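You operate a simulated robot arm through the tools that you are given. There is no shell and no other tool. Be economical: measure what you need, move in short steps, check, and stop when the job is done.

Carry out the task below with a simulated robot arm. There is one attempt and no reset: what you move stays moved.

JOB
Flush the nozzle clean in the flushing box.
Fine: guard shut and blue tap open before the red button; tap shut at the end; leave the nozzle in.
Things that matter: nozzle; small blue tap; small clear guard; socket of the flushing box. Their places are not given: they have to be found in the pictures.

It is judged by the outcome, as a careful person would: the job done as asked, and still so three seconds after it is handed in. It fails if anything else is knocked over, pushed out of place, dropped, spilled or broken.

ROBOT AND FRAMES
A 7-joint arm with a two-finger parallel gripper, fixed in place. Base frame: the origin is at the foot of the arm, x ahead of it, y to its left, z up. Units: mm, rad, N and s.
With the tool pointing down near the work surface it reaches from about 120 to 500 mm from the base axis. Its first joint turns from -1.152 to 1.152 rad. Payload 2.4 kg.
Tool frame: the origin (TCP) lies between the finger pads and is the grasp point; the fingertips stand 30 mm ahead of it; z points along the fingers, y is the line along which they close. The gripper opens to 94 mm. The fingers are 28 mm wide and 10 mm thick; the gripper's body (50 by 96 mm) begins 55 mm behind the TCP.
Orientation is that of the tool frame in the base frame, as a unit quaternion [x, y, z, w]. With the fingers straight down and closing along the base's y, the tool's x points along the base's -x, its y along +y and its z along -z.

CONTROLS
- The arm moves only by the tool jog_arm. Its argument "increments" is a list of rows, each a list of 3 entries, a list of its own where there are three numbers: the turn, a rotation vector about the base's x, y, z in units of 6 degrees (1.0 is 6 degrees), then the shift along the base's x, y, z in units of 25 mm (1.0 is 25 mm), then the closure, from 0 (fully open) to 1 (shut). In form: [[[rx, ry, rz], [x, y, z], jaw], ...]. A call has 1 to 20 rows; each row shifts and turns the commanded pose from where the row before left it. A call with a number of a shift or a turn outside -1 to 1 is refused whole. A row lasts 0.2 s, in which the tool goes at most 50 mm and 0.15 rad; a call with a longer step from one row to the next is refused whole, and so is a gripper value outside its range. A pose out of reach is approached as far as the arm can. The call stops where the force on the tool passes 50 N (or 10 N more than at its start, if that is more) or the arm is blocked; 0.2 s more then pass. Each finger travels about 153 mm/s and halts on what it meets, pressing with about 26 N; the grip force reading is that of the motor and also rises with nothing between the fingers. The clock runs only during rows and for 0.2 s after the last one: add rows that do not move to give the fingers time. The reply holds the time, the measured pose of the TCP, the force on the tool along the base axes, the opening and the grip force, in the units named above and with some noise, with the torque about the TCP (base axes, N m) and any sound that the robot's microphone picked up, and new pictures: "pictures" is both (left out), scene, wrist or none.
- Cameras (640 x 400 px; columns grow to the right, rows downward): "scene" is fixed at [41.1, 472.2, 1458.4]; the picture's right is [-0.74, -0.67, 0.00], its down [-0.29, 0.33, -0.90] and it looks along [0.60, -0.67, -0.44] (base axes); focal length 338 px, centre (320, 200). "wrist" rides on the gripper at [76, 14, -103] in the tool frame; the picture's right is [-0.18, 0.98, 0.00], its down [-0.75, -0.14, -0.64] and it looks along [-0.63, -0.12, 0.77] (tool axes); focal length 243 px, centre (320, 200).
- locate(camera, pixels): for up to 12 pixels [column, row] of the newest picture of that camera ("zoom" is the newest enlarged one), the place [x, y, z] in the base frame of the surface seen there, good to about 3 mm. The clock stands still meanwhile.
- zoom(camera, box): a new picture of the part [left, top, right, bottom] of that camera's present view, enlarged. The clock stands still meanwhile.
- close_job(): hands the job in; it is judged then, once.

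Go step by step. Measure first, check grasps and placings, and put right what went wrong. The budget is 80 turns and 200 pictures, counting those below and the enlarged ones. Unless the task says otherwise, let go and move clear before handing in, and close with one line.

The tools are called after "Call:" as name(argument=value, ...) on one line, values as JSON. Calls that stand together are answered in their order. jog_arm: Moves the arm, as the interface text tells. Its arguments: {"type":"object","properties":{"increments":{"type":"array"},"pictures":{"type":"string","enum":["both","scene","wrist","none"]}},"required":["increments"]} The other tools are called the same way: locate (camera, pixels) gives the place of the surface under pixels of a picture; zoom (camera, box) takes an enlarged picture of a part of a camera's view; close_job () hands the job in.

At the start:

```text
time: 0.0
position: [321.2, -129.3, 1213.7]
ee_rot: [0.0, 1.0, 0.0, 0.0]
ft_force: [1.0, -0.6, 0.0]
ft_torque: [0.02, 0.0, -0.01]
width: 94.1
gripper_force: 0.1
```

scene: 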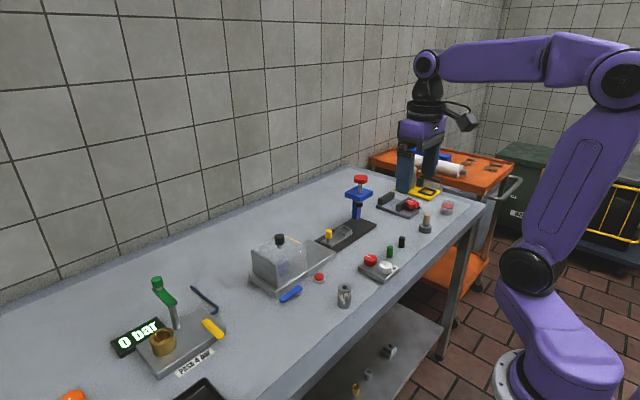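
wrist: 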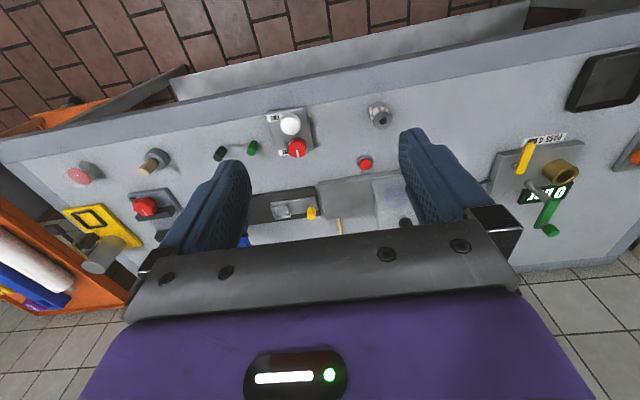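

The scene shows a clear box at about (280,262) with a blue lever at (290,294) and a red button at (319,277), and a metal nozzle-like part at (345,295). I'll enlarge these areas to identify them.

Call:
zoom(camera="scene", box=[230, 220, 370, 308])

Call:
zoom(camera="scene", box=[310, 170, 470, 290])

Call:
zoom(camera="wrist", box=[220, 90, 440, 250])

Call:
zoom(camera="scene", box=[100, 260, 260, 400])

```text
4.55 times, centred on (300, 264) of scene
```

zoom: 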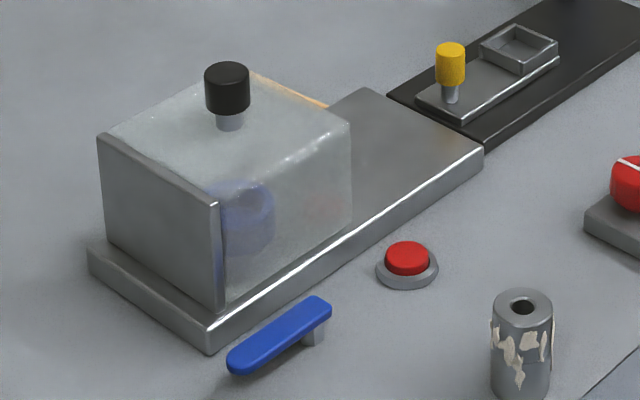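

```text
3.33 times, centred on (390, 230) of scene
```

zoom: 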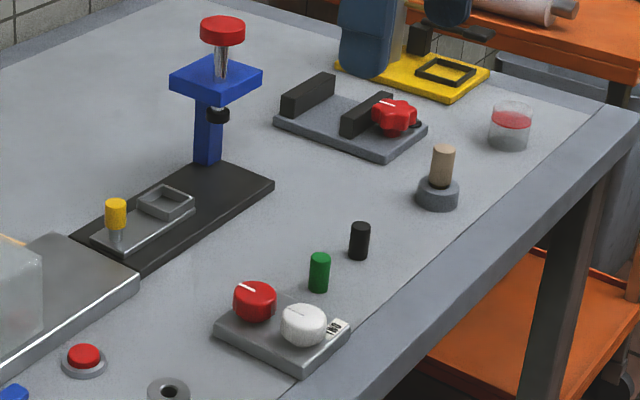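

```text
2.50 times, centred on (330, 170) of wrist
```

zoom: 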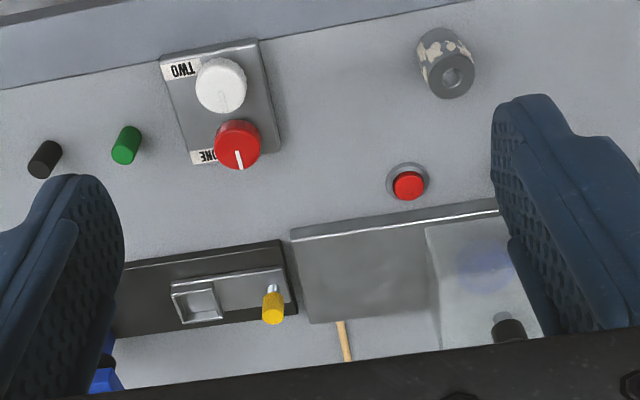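

```text
2.86 times, centred on (180, 330) of scene
```

zoom: 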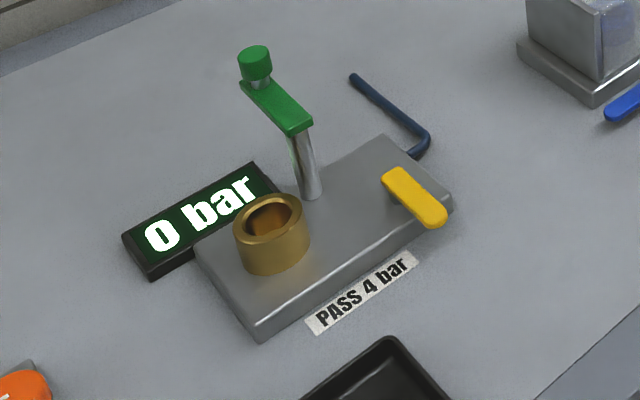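

The flushing box has a clear guard with a black knob at zoom (227,85), a blue socket inside it, a blue tap (280,335), and the dirty nozzle (522,340). I'll measure these places.

Call:
zoom(camera="scene", box=[230, 220, 370, 308])

Call:
locate(camera="zoom", pixels=[[227, 70], [228, 122], [350, 125], [483, 150], [210, 345], [90, 255], [215, 205], [100, 138], [320, 303], [238, 362], [407, 250], [522, 300]])

Call:
locate(camera="zoom", pixels=[[370, 90], [245, 190], [245, 220], [315, 335], [520, 390], [110, 130], [250, 75], [228, 300], [350, 225], [270, 320], [400, 285], [390, 130]])

```text
4.55 times, centred on (300, 264) of scene
```

zoom: 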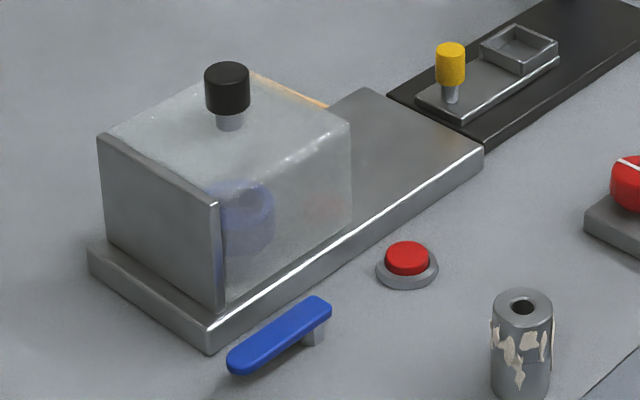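

```text
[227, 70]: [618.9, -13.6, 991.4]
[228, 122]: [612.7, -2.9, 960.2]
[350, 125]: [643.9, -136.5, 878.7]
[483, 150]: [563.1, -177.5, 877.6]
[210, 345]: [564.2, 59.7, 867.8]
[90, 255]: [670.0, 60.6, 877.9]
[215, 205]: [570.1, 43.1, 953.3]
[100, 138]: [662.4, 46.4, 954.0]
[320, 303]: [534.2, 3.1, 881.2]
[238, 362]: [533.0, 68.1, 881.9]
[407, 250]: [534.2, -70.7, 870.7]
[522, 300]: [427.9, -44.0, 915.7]
```

```text
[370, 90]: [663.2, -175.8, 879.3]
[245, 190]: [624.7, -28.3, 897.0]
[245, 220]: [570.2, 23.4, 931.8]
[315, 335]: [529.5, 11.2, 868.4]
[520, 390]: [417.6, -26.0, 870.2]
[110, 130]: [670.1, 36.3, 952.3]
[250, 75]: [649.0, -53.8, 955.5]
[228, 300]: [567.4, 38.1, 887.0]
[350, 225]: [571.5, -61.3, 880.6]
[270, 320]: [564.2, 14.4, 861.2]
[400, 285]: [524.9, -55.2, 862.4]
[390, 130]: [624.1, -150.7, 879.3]
```

The guard is at x 567–665, y −60 to 43, with its knob at about (618,−12,975). The plate runs on to y −177, so the guard slides towards −y. The nozzle stands at about (422,−38), top z 916. I'll move forward above the knob to test the reach.

Call:
jog_arm(increments=[[[0, 0, 0], [1, 0.6, -0.3], 0], [[0, 0, 0], [1, 0.6, -0.3], 0], [[0, 0, 0], [1, 0.6, -0.3], 0], [[0, 0, 0], [1, 0.6, -0.3], 0], [[0, 0, 0], [1, 0.6, -0.3], 0], [[0, 0, 0], [1, 0.6, -0.3], 0], [[0, 0, 0], [1, 0.6, -0.3], 0], [[0, 0, 0], [1, 0.48, -0.3], 0]])

```text
time: 1.8
position: [522.6, -13.8, 1155.2]
ee_rot: [0.0, 1.0, 0.0, 0.0]
ft_force: [0.6, -0.4, -0.5]
ft_torque: [-0.02, -0.01, -0.02]
width: 94.0
gripper_force: 0.0
```

scene: 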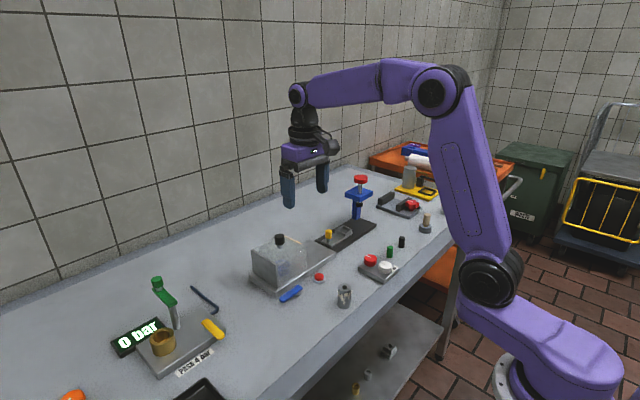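
wrist: 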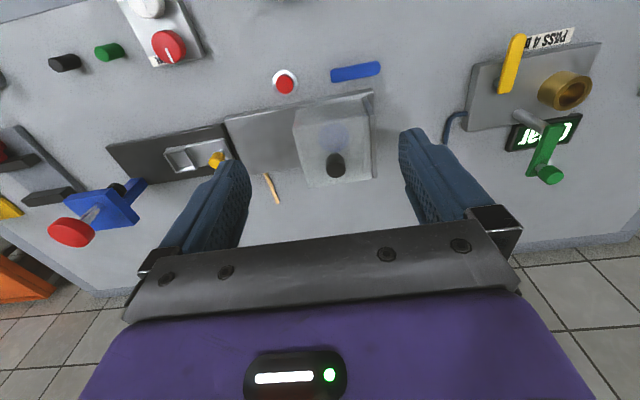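

The arm reaches well, and I can see the knob at wrist (336,165) and the stick behind the box. I'll take an enlarged wrist picture to measure the knob, socket and red button.

Call:
zoom(camera="wrist", box=[220, 50, 400, 210])

Call:
locate(camera="wrist", pixels=[[336, 160], [335, 135], [285, 84], [337, 75], [376, 68], [300, 110], [365, 100], [365, 170], [310, 185], [275, 200], [267, 174], [372, 95]])

```text
2.50 times, centred on (310, 130) of wrist
```

zoom: 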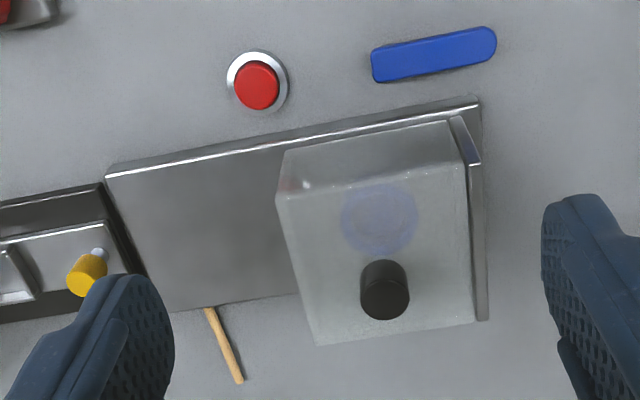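

```text
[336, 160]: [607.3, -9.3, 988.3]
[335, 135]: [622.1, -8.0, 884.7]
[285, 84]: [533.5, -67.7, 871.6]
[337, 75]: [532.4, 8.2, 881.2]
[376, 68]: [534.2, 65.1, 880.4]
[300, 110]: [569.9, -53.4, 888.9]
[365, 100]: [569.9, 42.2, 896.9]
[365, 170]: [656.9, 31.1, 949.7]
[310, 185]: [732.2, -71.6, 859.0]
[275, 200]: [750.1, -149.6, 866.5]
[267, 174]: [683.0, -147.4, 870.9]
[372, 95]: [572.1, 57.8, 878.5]
```

The knob axis is about (617,−10) with top z 990, and the socket stands upright beneath it at about (617,−9). I'll lower onto the knob, keeping the fingertips above the guard top, and grip it.

Call:
jog_arm(increments=[[[0, 0, 0], [1, 0.08, -0.5], 0], [[0, 0, 0], [1, 0.08, -0.5], 0], [[0, 0, 0], [1, 0, -0.8], 0], [[0, 0, 0], [0.78, 0, -1], 0.3], [[0, 0, 0], [0, 0, -1], 0.4], [[0, 0, 0], [0, 0, -1], 0.5], [[0, 0, 0], [0, 0, -1], 0.5], [[0, 0, 0], [0, 0, -0.65], 0.5], [[0, 0, 0], [0, 0, 0], 0.5]])

```text
time: 3.8
position: [616.4, -9.5, 993.3]
ee_rot: [0.0, 1.0, 0.0, 0.0]
ft_force: [-0.4, 0.2, 0.8]
ft_torque: [0.02, -0.03, 0.0]
width: 47.2
gripper_force: 0.1
```

scene: 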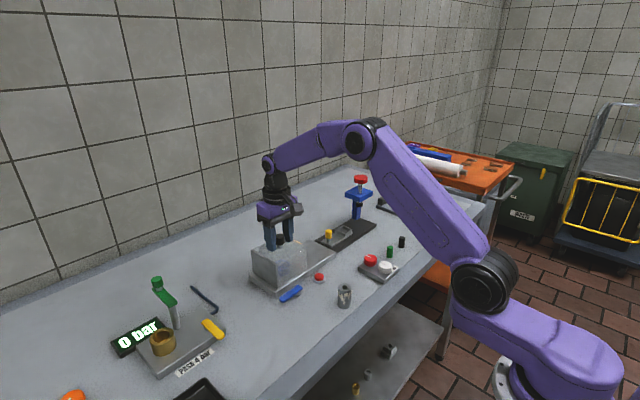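
wrist: 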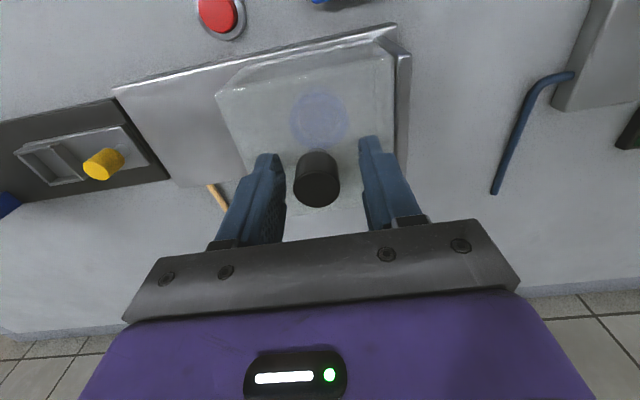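

The knob sits between the fingers at (317,180). I'll close on it and slide a little towards −y as a test.

Call:
jog_arm(increments=[[[0, 0, 0], [0, 0, 0], 0.85], [[0, 0, 0], [0, 0, 0], 0.85], [[0, 0, 0], [0, 0, 0], 0.85], [[0, 0, 0], [0, -0.3, 0], 0.85], [[0, 0, 0], [0, -0.4, 0], 0.85], [[0, 0, 0], [0, -0.4, 0], 0.85], [[0, 0, 0], [0, 0, 0], 0.85]])

```text
time: 5.4
position: [617.7, -36.3, 993.6]
ee_rot: [0.0, 1.0, -0.001, 0.0]
ft_force: [-2.6, 1.0, 2.9]
ft_torque: [-0.01, -0.69, 0.19]
width: 25.8
gripper_force: 45.0
```

scene: 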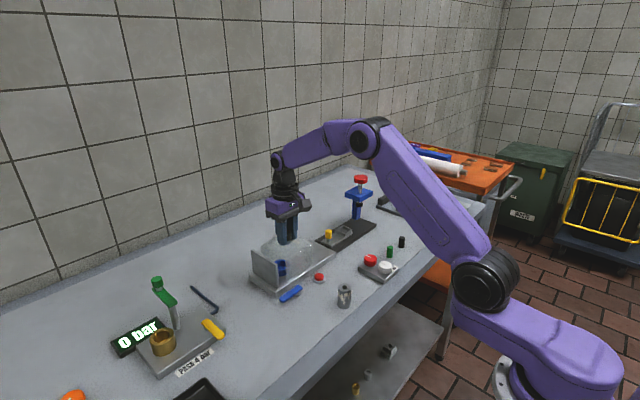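
wrist: 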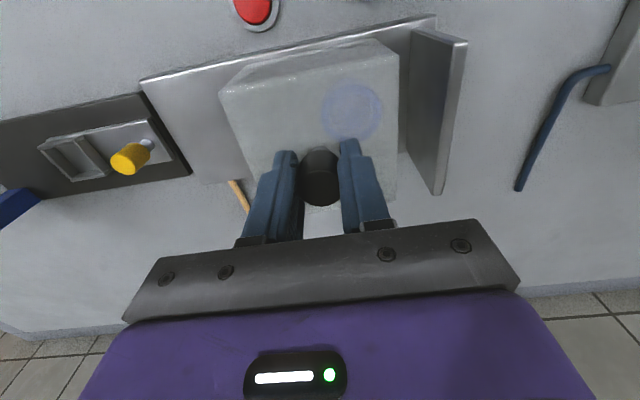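

The guard slides freely, so I'll go on to about y −118, watching the force.

Call:
jog_arm(increments=[[[0, 0, 0], [0, -0.6, 0], 0.85], [[0, 0, 0], [0, -0.6, 0], 0.85], [[0, 0, 0], [0, -0.6, 0], 0.85], [[0, 0, 0], [0, -0.6, 0], 0.85], [[0, 0, 0], [0, -0.5, 0], 0.85], [[0, 0, 0], [0, -0.4, 0], 0.85], [[0, 0, 0], [0, 0, 0], 0.85]])

```text
time: 7.0
position: [617.6, -115.4, 992.8]
ee_rot: [-0.001, 1.0, 0.001, 0.001]
ft_force: [-4.7, 12.8, 11.3]
ft_torque: [-0.2, -0.04, 0.03]
width: 25.5
gripper_force: 44.9
```

scene: 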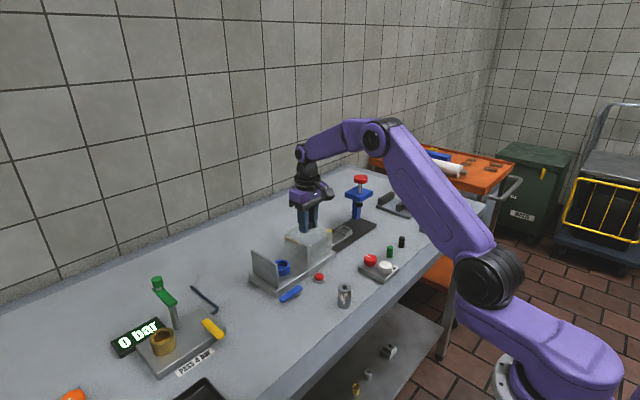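
wrist: 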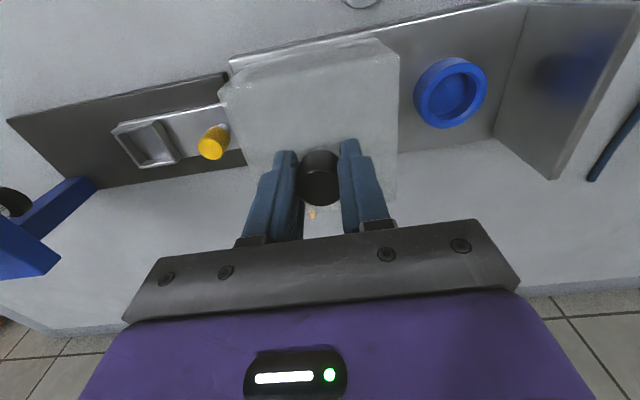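

The socket is now open and visible at wrist (450,92), and the force has risen to about 13 N, so the guard is at its end stop. I'll release, rise, and measure the socket.

Call:
jog_arm(increments=[[[0, 0, 0], [0, 0.05, 0], 0.5], [[0, 0, 0], [0, 0, 0], 0.5], [[0, 0, 0], [0, 0, 1], 0.5], [[0, 0, 0], [0, 0, 1], 0.3], [[0, 0, 0], [-1, 0.5, 1], 0.2], [[0, 0, 0], [-1, 1, 0.8], 0], [[0, 0, 0], [-1, 1, 0], 0], [[0, 0, 0], [-1, 0.5, 0], 0]])

Call:
zoom(camera="wrist", box=[240, 20, 440, 180])

Call:
zoom(camera="scene", box=[240, 220, 360, 310])

```text
time: 8.8
position: [517.8, -42.8, 1087.9]
ee_rot: [0.0, 1.0, 0.0, 0.0]
ft_force: [0.2, -0.2, 0.0]
ft_torque: [0.02, 0.02, 0.02]
width: 94.0
gripper_force: 0.1
```

scene: 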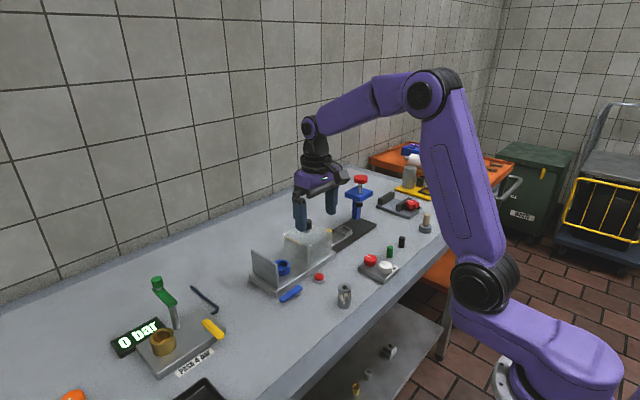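
wrist: 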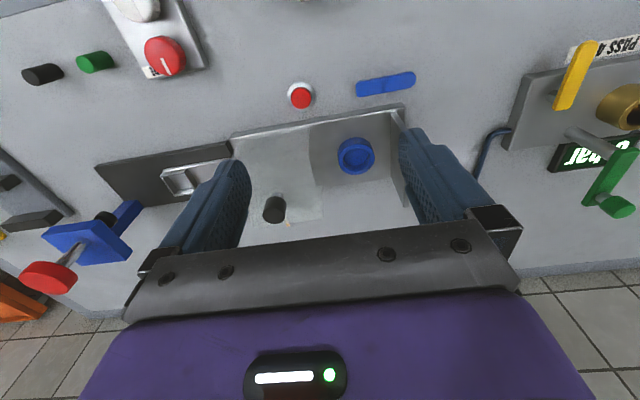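

```text
2.50 times, centred on (340, 100) of wrist
```

zoom: 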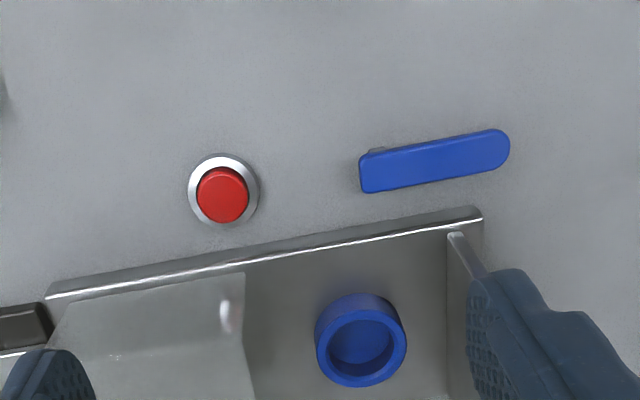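

```text
4.44 times, centred on (300, 265) of scene
```

zoom: 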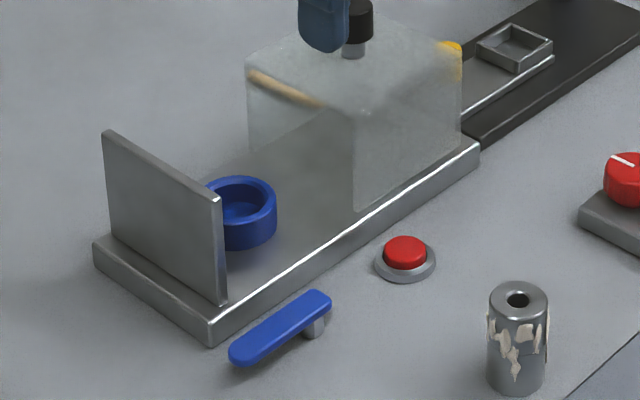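

The socket is clear. I'll measure socket rim and floor, guard edge and nozzle in the latest scene enlargement.

Call:
locate(camera="zoom", pixels=[[209, 193], [275, 200], [243, 179], [243, 222], [243, 205], [243, 245], [518, 285], [490, 300], [546, 300], [518, 315], [515, 391], [590, 350]])

Call:
locate(camera="wrist", pixels=[[357, 158], [356, 139], [340, 157], [373, 157], [356, 172], [315, 175], [312, 140], [390, 83], [362, 89], [411, 78], [300, 97], [399, 122]])

```text
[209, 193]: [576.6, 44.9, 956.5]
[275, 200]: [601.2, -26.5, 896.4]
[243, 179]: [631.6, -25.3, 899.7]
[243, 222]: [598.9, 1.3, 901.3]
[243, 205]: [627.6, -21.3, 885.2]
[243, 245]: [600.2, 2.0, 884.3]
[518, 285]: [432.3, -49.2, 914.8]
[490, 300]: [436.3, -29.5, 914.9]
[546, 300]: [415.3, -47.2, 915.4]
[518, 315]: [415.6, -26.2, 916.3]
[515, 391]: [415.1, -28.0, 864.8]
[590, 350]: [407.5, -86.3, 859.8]
```

```text
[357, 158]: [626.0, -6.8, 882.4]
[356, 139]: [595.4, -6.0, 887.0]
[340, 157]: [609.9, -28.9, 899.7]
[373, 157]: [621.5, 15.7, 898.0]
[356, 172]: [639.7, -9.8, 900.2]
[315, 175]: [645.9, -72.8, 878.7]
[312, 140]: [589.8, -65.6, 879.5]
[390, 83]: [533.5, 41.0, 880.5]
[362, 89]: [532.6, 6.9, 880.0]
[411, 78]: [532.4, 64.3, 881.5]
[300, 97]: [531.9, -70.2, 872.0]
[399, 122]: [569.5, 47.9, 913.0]
```

Socket centre is about (617.5,−9), with rim z 900 and floor 882. The nozzle is at about (424.5,−38), top 915, diameter ~28. I'll lower to TCP z 915 over the nozzle with the jaw open.

Call:
jog_arm(increments=[[[0, 0, 0], [-0.95, 0.05, -0.5], 0], [[0, 0, 0], [-0.95, 0.05, -0.5], 0], [[0, 0, 0], [-0.95, 0.05, -0.5], 0.1], [[0, 0, 0], [-0.88, 0.04, -0.5], 0.2], [[0, 0, 0], [0, 0, -1], 0.3], [[0, 0, 0], [0, 0, -1], 0.35], [[0, 0, 0], [0, 0, -0.5], 0.35], [[0, 0, 0], [0, 0, 0], 0.35]])

```text
time: 10.6
position: [422.8, -36.0, 975.1]
ee_rot: [0.0, 1.0, 0.001, 0.001]
ft_force: [0.3, -0.5, -1.1]
ft_torque: [0.02, 0.01, 0.02]
width: 61.1
gripper_force: 0.0
```

scene: 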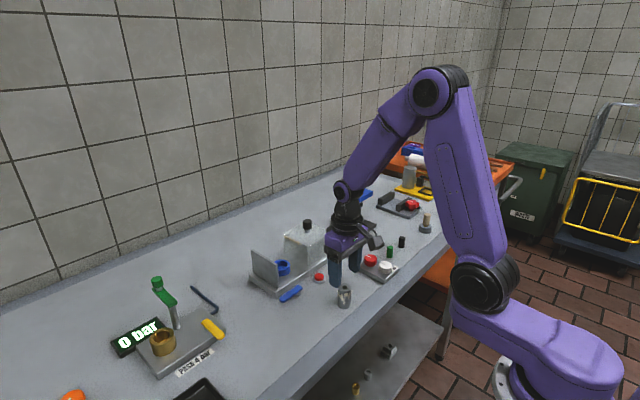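
wrist: 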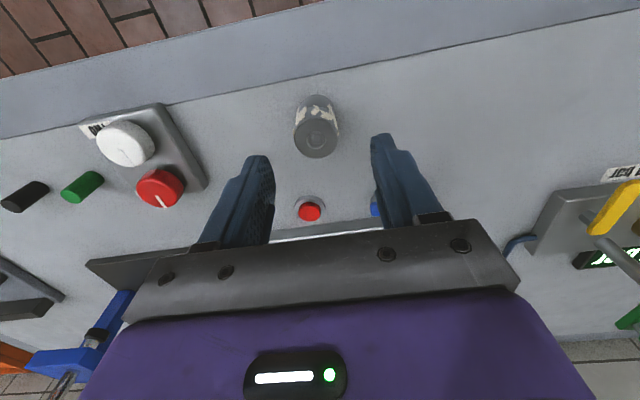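

The nozzle is at (316,125) in the wrist picture, just below the fingers. I'll refine its centre before descending.

Call:
locate(camera="wrist", pixels=[[298, 140], [334, 140], [316, 124], [316, 155]])

```text
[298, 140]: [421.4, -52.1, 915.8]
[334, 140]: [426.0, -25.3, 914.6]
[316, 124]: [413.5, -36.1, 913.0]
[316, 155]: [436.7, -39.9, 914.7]
```

Centre is (424.5,−38.5). I'll descend 60 mm and close.

Call:
jog_arm(increments=[[[0, 0, 0], [0.07, -0.1, -0.8], 0.35], [[0, 0, 0], [0, 0, -0.8], 0.35], [[0, 0, 0], [0, 0, -0.8], 0.35], [[0, 0, 0], [0, 0, 0], 0.35], [[0, 0, 0], [0, 0, 0], 0.6], [[0, 0, 0], [0, 0, 0], 0.8], [[0, 0, 0], [0, 0, 0], 0.85], [[0, 0, 0], [0, 0, 0], 0.85]])

```text
time: 12.4
position: [425.4, -38.7, 916.0]
ee_rot: [0.0, 1.0, 0.0, 0.0]
ft_force: [-0.1, 0.5, 0.4]
ft_torque: [0.01, -0.04, 0.0]
width: 36.6
gripper_force: 25.7
```

scene: 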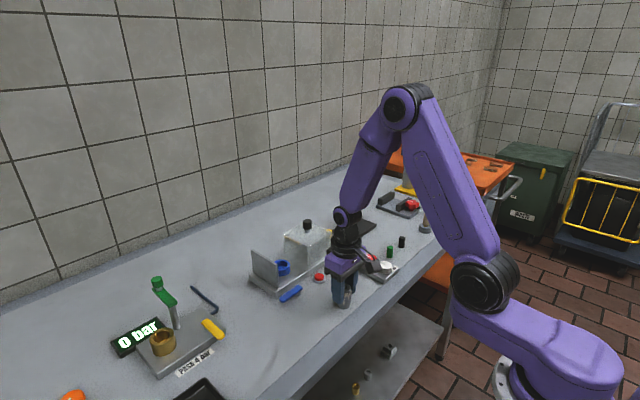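
wrist: 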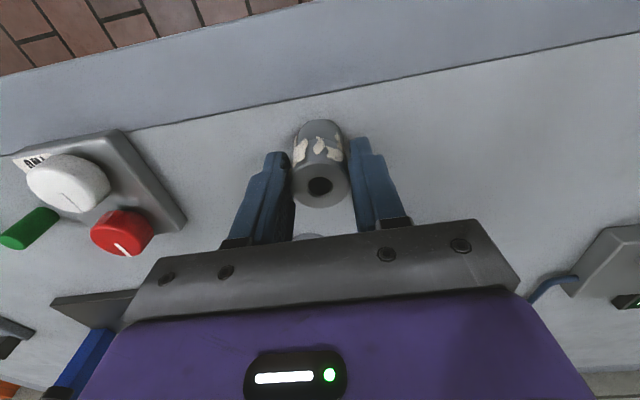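

The width reads 36.6 mm. I'll wait a little to see whether the grip has settled, and lift slightly.

Call:
jog_arm(increments=[[[0, 0, 0], [0, 0, 0], 0.9], [[0, 0, 0], [0, 0, 0], 0.9], [[0, 0, 0], [0, 0, 0.8], 0.9], [[0, 0, 0], [0, 0, 1], 0.9], [[0, 0, 0], [0, 0, 1], 0.9]])

Call:
zoom(camera="scene", box=[300, 220, 400, 310])

```text
time: 13.6
position: [425.4, -38.5, 984.6]
ee_rot: [0.0, 1.0, -0.001, 0.0]
ft_force: [0.5, 0.4, -0.9]
ft_torque: [-0.03, 0.0, 0.0]
width: 36.5
gripper_force: 26.2
```

scene: 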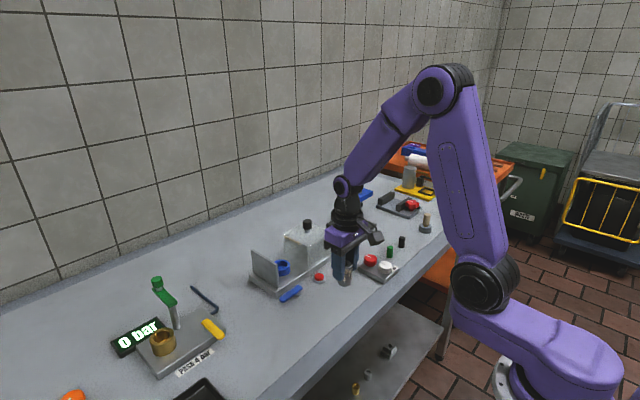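
wrist: 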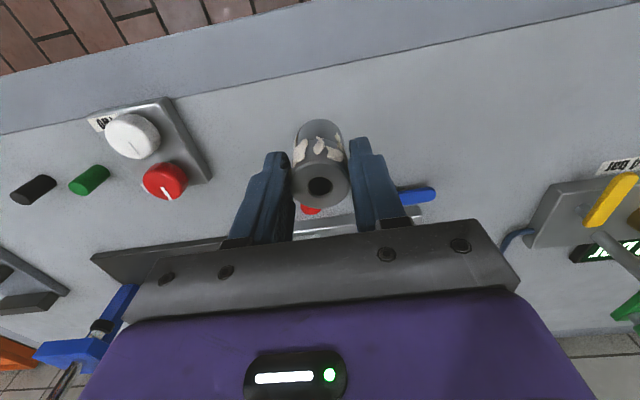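

```text
4.44 times, centred on (350, 265) of scene
```

zoom: 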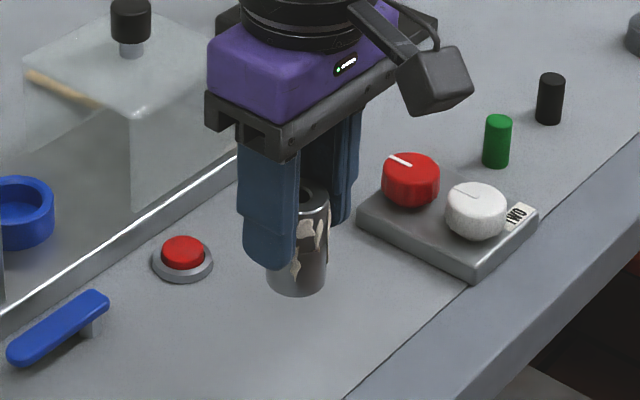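

The nozzle is held firmly (width 36.5). I'll raise it and carry it to just short of the socket, then refine the socket centre.

Call:
jog_arm(increments=[[[0, 0, 0], [0.3, 0.2, 1], 0.9], [[0, 0, 0], [1, 0.25, 0.5], 0.9], [[0, 0, 0], [1, 0.25, 0], 0.9], [[0, 0, 0], [1, 0.25, 0], 0.9], [[0, 0, 0], [1, 0.23, 0], 0.9], [[0, 0, 0], [0, 0, 0], 0.9]])

Call:
zoom(camera="wrist", box=[270, 100, 390, 220])

Call:
zoom(camera="scene", box=[255, 245, 305, 285])

Call:
locate(camera="zoom", pixels=[[320, 200], [320, 130], [320, 150], [320, 240], [260, 200], [400, 200], [380, 170], [420, 190]])

```text
time: 15.0
position: [534.2, -10.5, 1021.9]
ee_rot: [0.0, 1.0, -0.001, 0.0]
ft_force: [-1.2, 0.3, -0.8]
ft_torque: [-0.04, -0.02, 0.01]
width: 36.6
gripper_force: 26.3
```

scene: 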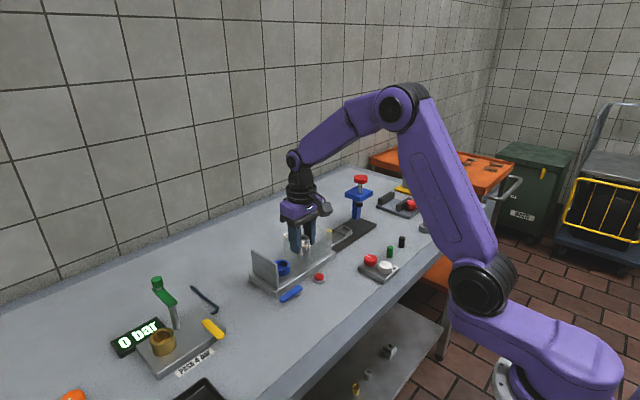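
wrist: 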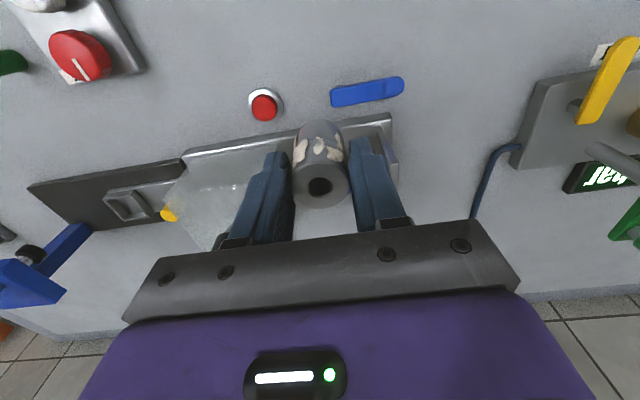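

```text
3.33 times, centred on (330, 160) of wrist
```

zoom: 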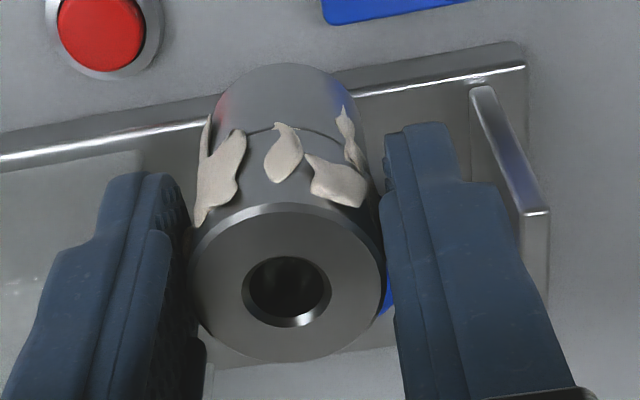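

```text
10.00 times, centred on (280, 265) of scene
```

zoom: 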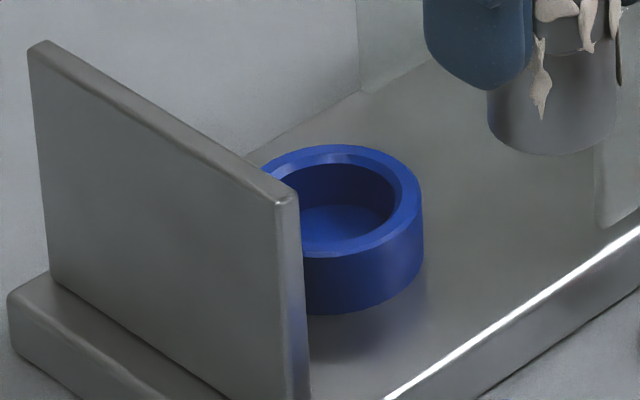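

```text
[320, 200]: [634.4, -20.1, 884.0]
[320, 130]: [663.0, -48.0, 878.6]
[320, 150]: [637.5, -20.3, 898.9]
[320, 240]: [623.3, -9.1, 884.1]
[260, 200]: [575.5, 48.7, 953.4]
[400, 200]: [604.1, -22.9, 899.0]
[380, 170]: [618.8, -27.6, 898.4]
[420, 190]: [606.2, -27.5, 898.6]
```

The rim centre works out at about (617,−9). I'll hover over it with the nozzle's bottom about 14 mm above the rim and compare visually.

Call:
jog_arm(increments=[[[0, 0, 0], [0.9, 0.06, 0], 0.9], [[0, 0, 0], [0.9, 0, 0], 0.9], [[0, 0, 0], [0.9, 0, 0], 0.9], [[0, 0, 0], [0.61, 0, -0.4], 0.9], [[0, 0, 0], [0, 0, -0.8], 0.9], [[0, 0, 0], [0, 0, -0.8], 0.9], [[0, 0, 0], [0, 0, 0], 0.9]], pictures="none")

Call:
zoom(camera="scene", box=[255, 245, 305, 285])

Call:
zoom(camera="wrist", box=[270, 60, 390, 180])

```text
time: 16.6
position: [616.4, -9.8, 972.6]
ee_rot: [0.0, 1.0, 0.0, 0.0]
ft_force: [0.2, 0.3, -0.7]
ft_torque: [-0.04, 0.0, 0.01]
width: 36.4
gripper_force: 26.4
```

```text
10.00 times, centred on (280, 265) of scene
```

zoom: 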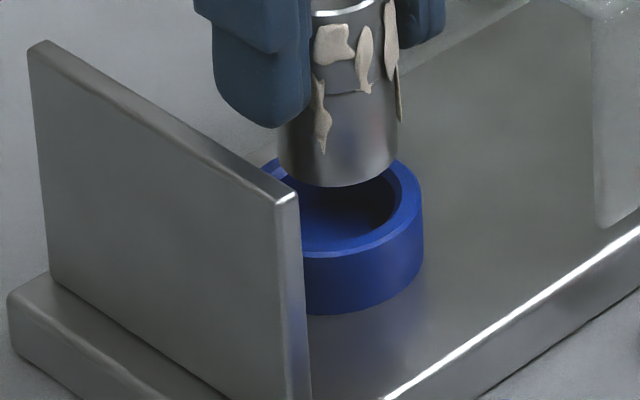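

```text
3.33 times, centred on (330, 120) of wrist
```

zoom: 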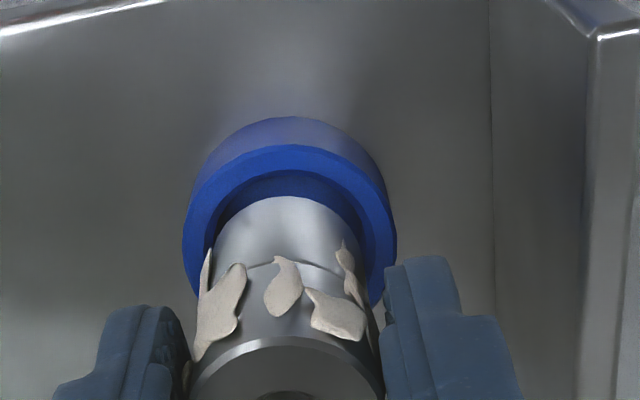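

Columns agree (nozzle bottom 338, socket 338), while the depth suggests about 1–2 mm more +x. I'll shift 1.5 mm in +x, lower to just above the rim, and look again.

Call:
jog_arm(increments=[[[0, 0, 0], [0.06, 0.01, -0.2], 0.9], [[0, 0, 0], [0, 0, -0.3], 0.9], [[0, 0, 0], [0, 0, 0], 0.9]], pictures="none")

Call:
zoom(camera="scene", box=[255, 245, 305, 285])

Call:
zoom(camera="wrist", box=[270, 60, 390, 180])

```text
time: 17.4
position: [616.6, -9.5, 960.9]
ee_rot: [0.0, 1.0, -0.001, 0.0]
ft_force: [-0.1, 0.3, -1.6]
ft_torque: [-0.03, -0.01, 0.0]
width: 36.7
gripper_force: 25.8
```

```text
10.00 times, centred on (280, 265) of scene
```

zoom: 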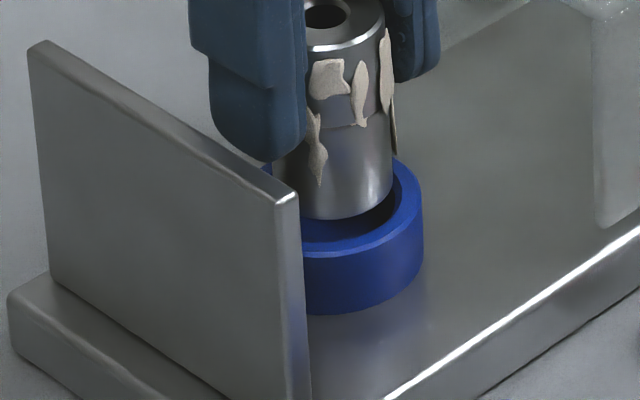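

```text
3.33 times, centred on (330, 120) of wrist
```

zoom: 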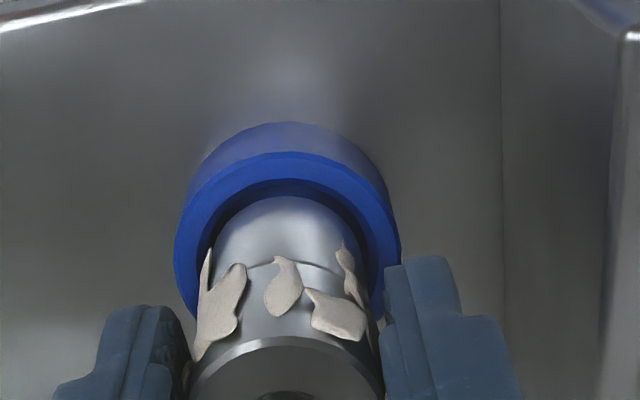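

In both views the nozzle is centred in the ring within about 1 mm (wrist: ring 174–400, nozzle 213–362). I'll lower in small steps and watch the force.

Call:
jog_arm(increments=[[[0, 0, 0], [0, 0, -0.15], 0.9], [[0, 0, 0], [0, 0, -0.15], 0.9], [[0, 0, 0], [0, 0, -0.12], 0.9], [[0, 0, 0], [0, 0, 0], 0.9]], pictures="none")

Call:
zoom(camera="scene", box=[255, 245, 305, 285])

```text
time: 18.4
position: [618.6, -8.7, 949.5]
ee_rot: [-0.001, 1.0, -0.001, 0.001]
ft_force: [2.6, -0.7, -0.4]
ft_torque: [-0.03, -0.14, -0.02]
width: 36.5
gripper_force: 25.7
```

```text
10.00 times, centred on (280, 265) of scene
```

zoom: 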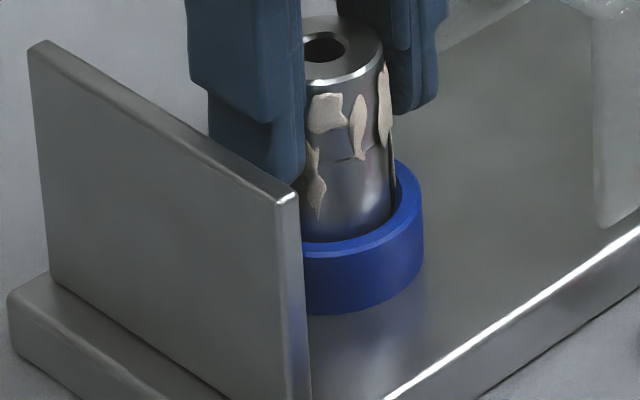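

The nozzle's lower end has entered the ring with little force. I'll continue down to the floor, expecting contact near TCP z 938–940.

Call:
jog_arm(increments=[[[0, 0, 0], [0.02, 0, -0.12], 0.9], [[0, 0, 0], [0, 0, -0.12], 0.9], [[0, 0, 0], [0, 0, -0.08], 0.9], [[0, 0, 0], [0, 0, -0.06], 0.9], [[0, 0, 0], [0, 0, 0], 0.9]], pictures="none")

```text
time: 19.6
position: [617.9, -9.7, 939.3]
ee_rot: [0.0, 1.0, 0.0, 0.0]
ft_force: [3.5, 0.1, 0.8]
ft_torque: [0.02, -0.16, 0.02]
width: 36.4
gripper_force: 26.3
```

Call:
jog_arm(increments=[[[0, 0, 0], [0, 0, -0.06], 0.9], [[0, 0, 0], [0, 0, -0.06], 0.9], [[0, 0, 0], [0, 0, 0], 0.9]], pictures="none")

Call:
zoom(camera="scene", box=[255, 245, 305, 285])

```text
time: 20.4
position: [617.4, -9.2, 939.1]
ee_rot: [0.0, 1.0, 0.0, 0.001]
ft_force: [-2.5, -1.9, 16.3]
ft_torque: [-0.13, 0.13, -0.05]
width: 36.9
gripper_force: 25.9
```

```text
10.00 times, centred on (280, 265) of scene
```

zoom: 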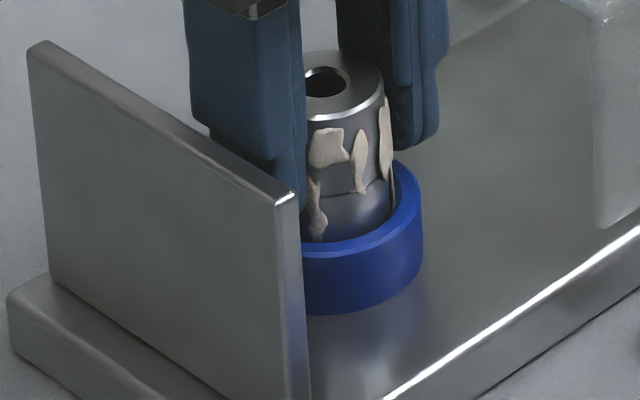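

The vertical force rose to 16 N at z 939, so the nozzle is seated on the socket floor. I'll open just enough, rise, and move over the guard knob.

Call:
jog_arm(increments=[[[0, 0, 0], [0, 0, 0.04], 0.5], [[0, 0, 0], [0, 0, 0], 0.4], [[0, 0, 0], [0, 0, 0], 0.4], [[0, 0, 0], [0, 0, 0.5], 0.4], [[0, 0, 0], [0, 0, 1], 0.4], [[0, 0, 0], [0, 0, 1], 0.4], [[0, 0, 0], [0, 0, 1], 0.4], [[0, 0, 0], [0, -0.8, 0.4], 0.4], [[0, 0, 0], [0, -1, 0], 0.4], [[0, 0, 0], [0, -1, 0], 0.4], [[0, 0, 0], [0, -1, 0], 0.4], [[0, 0, 0], [0, -0.45, 0], 0.4], [[0, 0, 0], [0, 0, 0], 0.4]])

Call:
zoom(camera="scene", box=[240, 220, 360, 310])

```text
time: 23.2
position: [616.2, -116.2, 1034.6]
ee_rot: [0.0, 1.0, -0.001, 0.0]
ft_force: [1.0, 0.3, 0.3]
ft_torque: [0.0, 0.02, -0.03]
width: 56.2
gripper_force: 0.1
```

scene: 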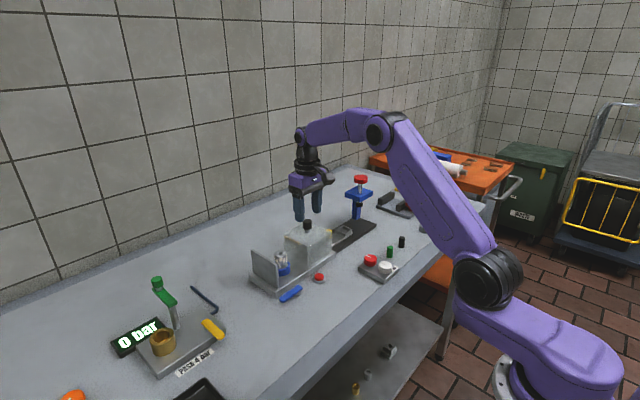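
wrist: 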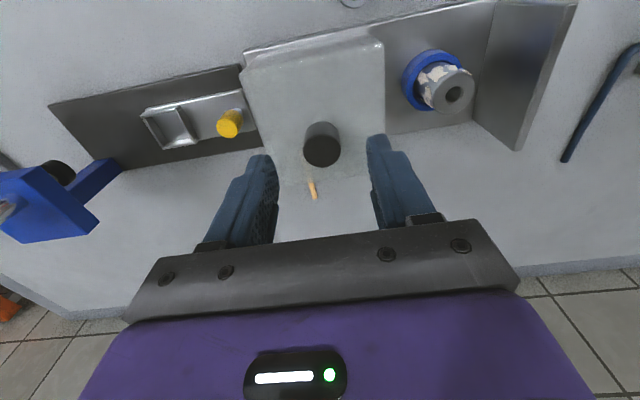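

```text
4.44 times, centred on (300, 265) of scene
```

zoom: 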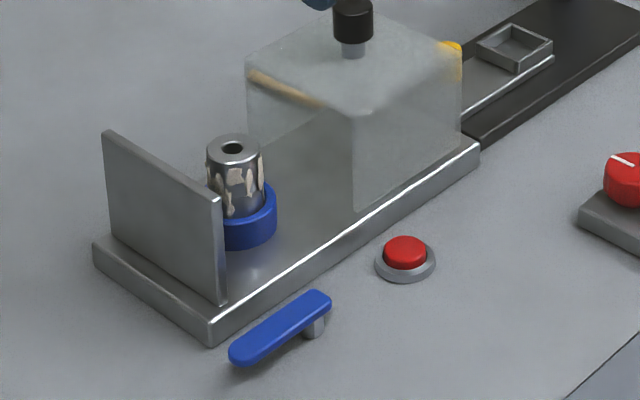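

The nozzle stands in the socket at zoom (235,180) and the knob is between the fingers at wrist (321,145). I'll descend, grip the knob and slide the guard back towards +y.

Call:
jog_arm(increments=[[[0, 0, 0], [0.04, 0, -0.8], 0.45], [[0, 0, 0], [0, 0, -0.84], 0.5], [[0, 0, 0], [0, 0, 0], 0.5], [[0, 0, 0], [0, 0, 0], 0.85], [[0, 0, 0], [0, 0, 0], 0.85], [[0, 0, 0], [0, 0, 0], 0.85], [[0, 0, 0], [0, 0.4, 0], 0.85], [[0, 0, 0], [0, 0.6, 0], 0.85], [[0, 0, 0], [0, 0.6, 0], 0.85], [[0, 0, 0], [0, 0.6, 0], 0.85], [[0, 0, 0], [0, 0.6, 0], 0.85], [[0, 0, 0], [0, 0.6, 0], 0.85], [[0, 0, 0], [0, 0.4, 0], 0.85], [[0, 0, 0], [0, 0, 0], 0.85]])

```text
time: 26.2
position: [618.7, -19.2, 994.3]
ee_rot: [0.0, 1.0, 0.0, -0.001]
ft_force: [-1.7, 1.7, -6.4]
ft_torque: [-0.38, 0.46, -0.1]
width: 25.6
gripper_force: 45.4
```

scene: 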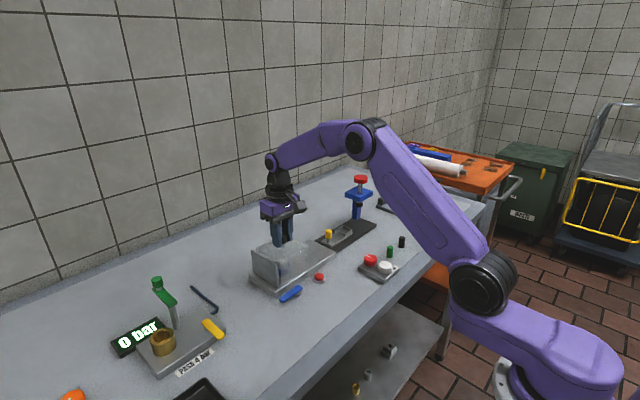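
wrist: 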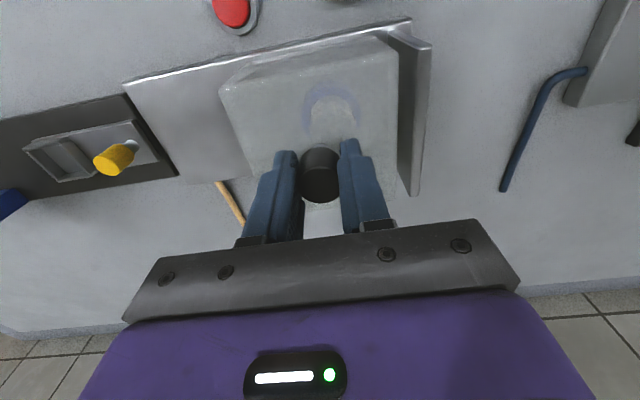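

About 10 mm remains to the wall. I'll continue in small steps until resistance.

Call:
jog_arm(increments=[[[0, 0, 0], [0, 0.16, 0], 0.85], [[0, 0, 0], [0, 0.12, 0], 0.85], [[0, 0, 0], [0, 0.1, 0], 0.85], [[0, 0, 0], [0, 0.08, 0], 0.85], [[0, 0, 0], [0, 0, 0], 0.85]])

Call:
zoom(camera="scene", box=[230, 220, 370, 308])

```text
time: 27.4
position: [618.4, -11.1, 995.1]
ee_rot: [0.001, 1.0, -0.001, 0.0]
ft_force: [-12.2, -9.5, -6.4]
ft_torque: [0.31, -0.44, -0.06]
width: 25.6
gripper_force: 45.1
```

scene: 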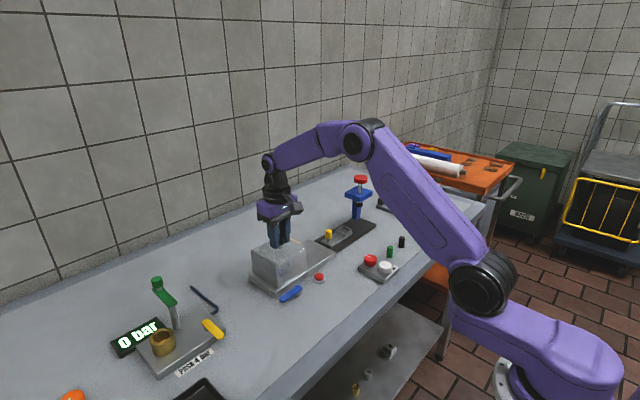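
wrist: 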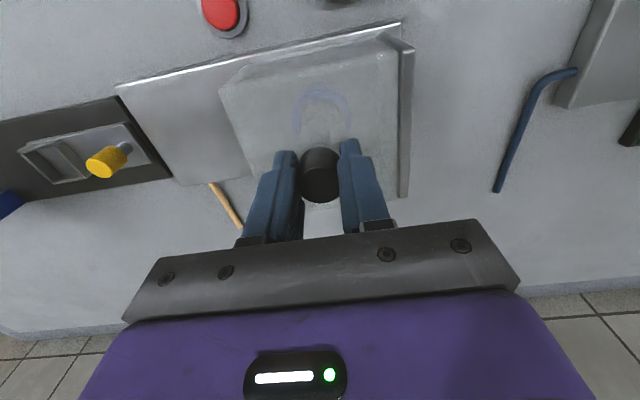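

```text
4.55 times, centred on (300, 264) of scene
```

zoom: 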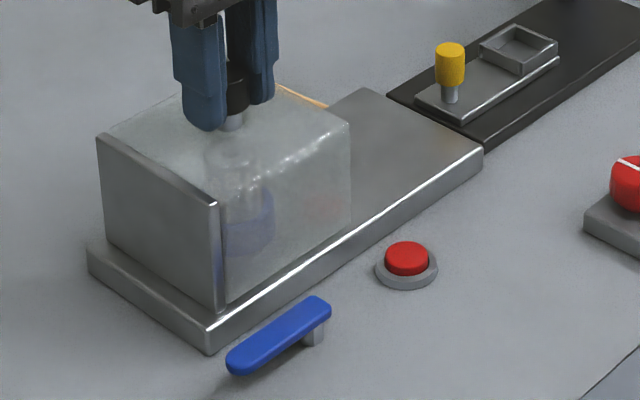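

The guard is back in its original shut position (corner at zoom (350,125)), with resistance felt. Next I'll release, rise, turn the gripper 90° so it closes along x for the tap lever, and measure the tap closely.

Call:
jog_arm(increments=[[[0, 0, 0], [0, -0.06, 0], 0.6], [[0, 0, 0], [0, 0, 0], 0.5], [[0, 0, 0], [0, 0, 0.8], 0.5], [[0, 0, 0], [0, 0, 1], 0.5], [[0, 0, -1], [-0.5, 0, 0.2], 0.5], [[0, 0, -1], [-0.5, 0, 0], 0.5], [[0, 0, -1], [-0.5, 0.3, 0], 0.5], [[0, 0, -1], [-0.5, 0.3, 0], 0.5], [[0, 0, -1], [-0.5, 0.3, 0], 0.5], [[0, 0, -1], [-0.5, 0.3, 0], 0.5], [[0, 0, -1], [-0.4, 0.3, 0], 0.5], [[0, 0, -1], [0, 0.3, 0], 0.5], [[0, 0, -1], [0, 0.3, 0], 0.5], [[0, 0, -1], [0, 0.3, 0], 0.5], [[0, 0, -1], [0, 0.3, 0], 0.6], [[0, 0, -1], [0, 0.28, 0], 0.6], [[0, 0, -1], [0, 0, 0], 0.6], [[0, 0, -1], [0, 0, 0], 0.6], [[0, 0, -1], [0, 0, 0], 0.6]])

Call:
zoom(camera="scene", box=[270, 275, 320, 310])

Call:
locate(camera="scene", pixels=[[156, 279], [170, 300], [195, 287], [208, 323], [216, 309], [270, 260], [152, 285]])

```text
time: 31.4
position: [533.9, 65.1, 1045.0]
ee_rot: [0.708, 0.706, 0.0, 0.0]
ft_force: [0.0, 0.2, -0.4]
ft_torque: [-0.01, 0.02, 0.01]
width: 37.7
gripper_force: 0.0
```

scene: 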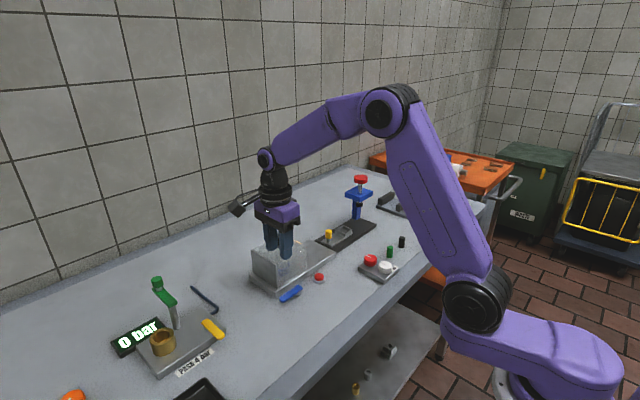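
wrist: 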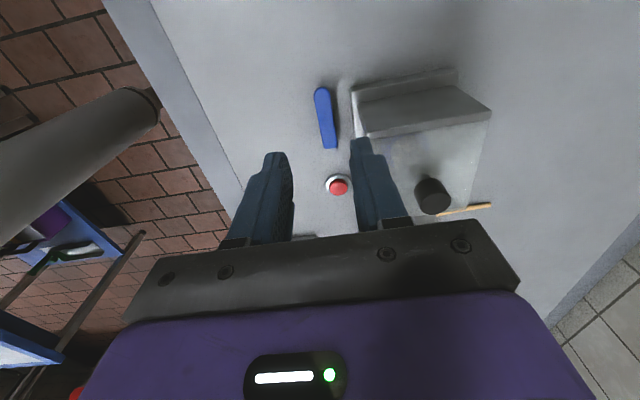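

```text
11.43 times, centred on (295, 292) of scene
```

zoom: 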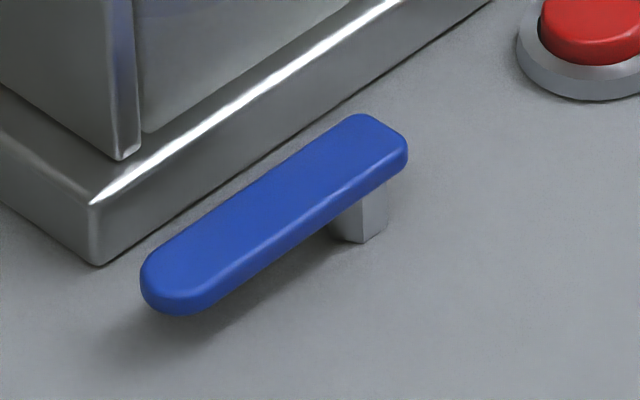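

```text
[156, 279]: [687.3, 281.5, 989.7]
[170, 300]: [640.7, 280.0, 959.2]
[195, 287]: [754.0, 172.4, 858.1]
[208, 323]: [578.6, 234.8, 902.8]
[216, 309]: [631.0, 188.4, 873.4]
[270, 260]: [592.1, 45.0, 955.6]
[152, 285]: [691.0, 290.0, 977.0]
```

The test stand is well clear (y ≥ 188). I'll measure the lever's edges and stem for the pivot.

Call:
locate(camera="zoom", pixels=[[355, 118], [403, 140], [385, 135], [150, 265], [190, 295], [210, 300], [180, 307], [350, 225], [378, 210], [363, 240], [400, 160], [160, 285]])

Call:
locate(camera="wrist", pixels=[[318, 120], [334, 118], [322, 90], [330, 146], [326, 120], [352, 110], [338, 186]])

```text
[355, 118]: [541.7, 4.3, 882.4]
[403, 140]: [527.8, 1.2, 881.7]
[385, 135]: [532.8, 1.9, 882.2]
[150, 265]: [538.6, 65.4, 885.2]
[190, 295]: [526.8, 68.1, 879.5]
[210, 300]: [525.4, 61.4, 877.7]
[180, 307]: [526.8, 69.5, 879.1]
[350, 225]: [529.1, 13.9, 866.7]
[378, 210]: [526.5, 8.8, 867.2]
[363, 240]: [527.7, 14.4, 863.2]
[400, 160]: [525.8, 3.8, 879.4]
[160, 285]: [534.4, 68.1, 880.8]
```

```text
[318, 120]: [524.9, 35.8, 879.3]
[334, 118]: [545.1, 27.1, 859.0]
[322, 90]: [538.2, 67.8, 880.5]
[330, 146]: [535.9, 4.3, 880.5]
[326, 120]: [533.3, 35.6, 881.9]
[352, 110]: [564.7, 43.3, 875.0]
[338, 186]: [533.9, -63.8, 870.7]
```

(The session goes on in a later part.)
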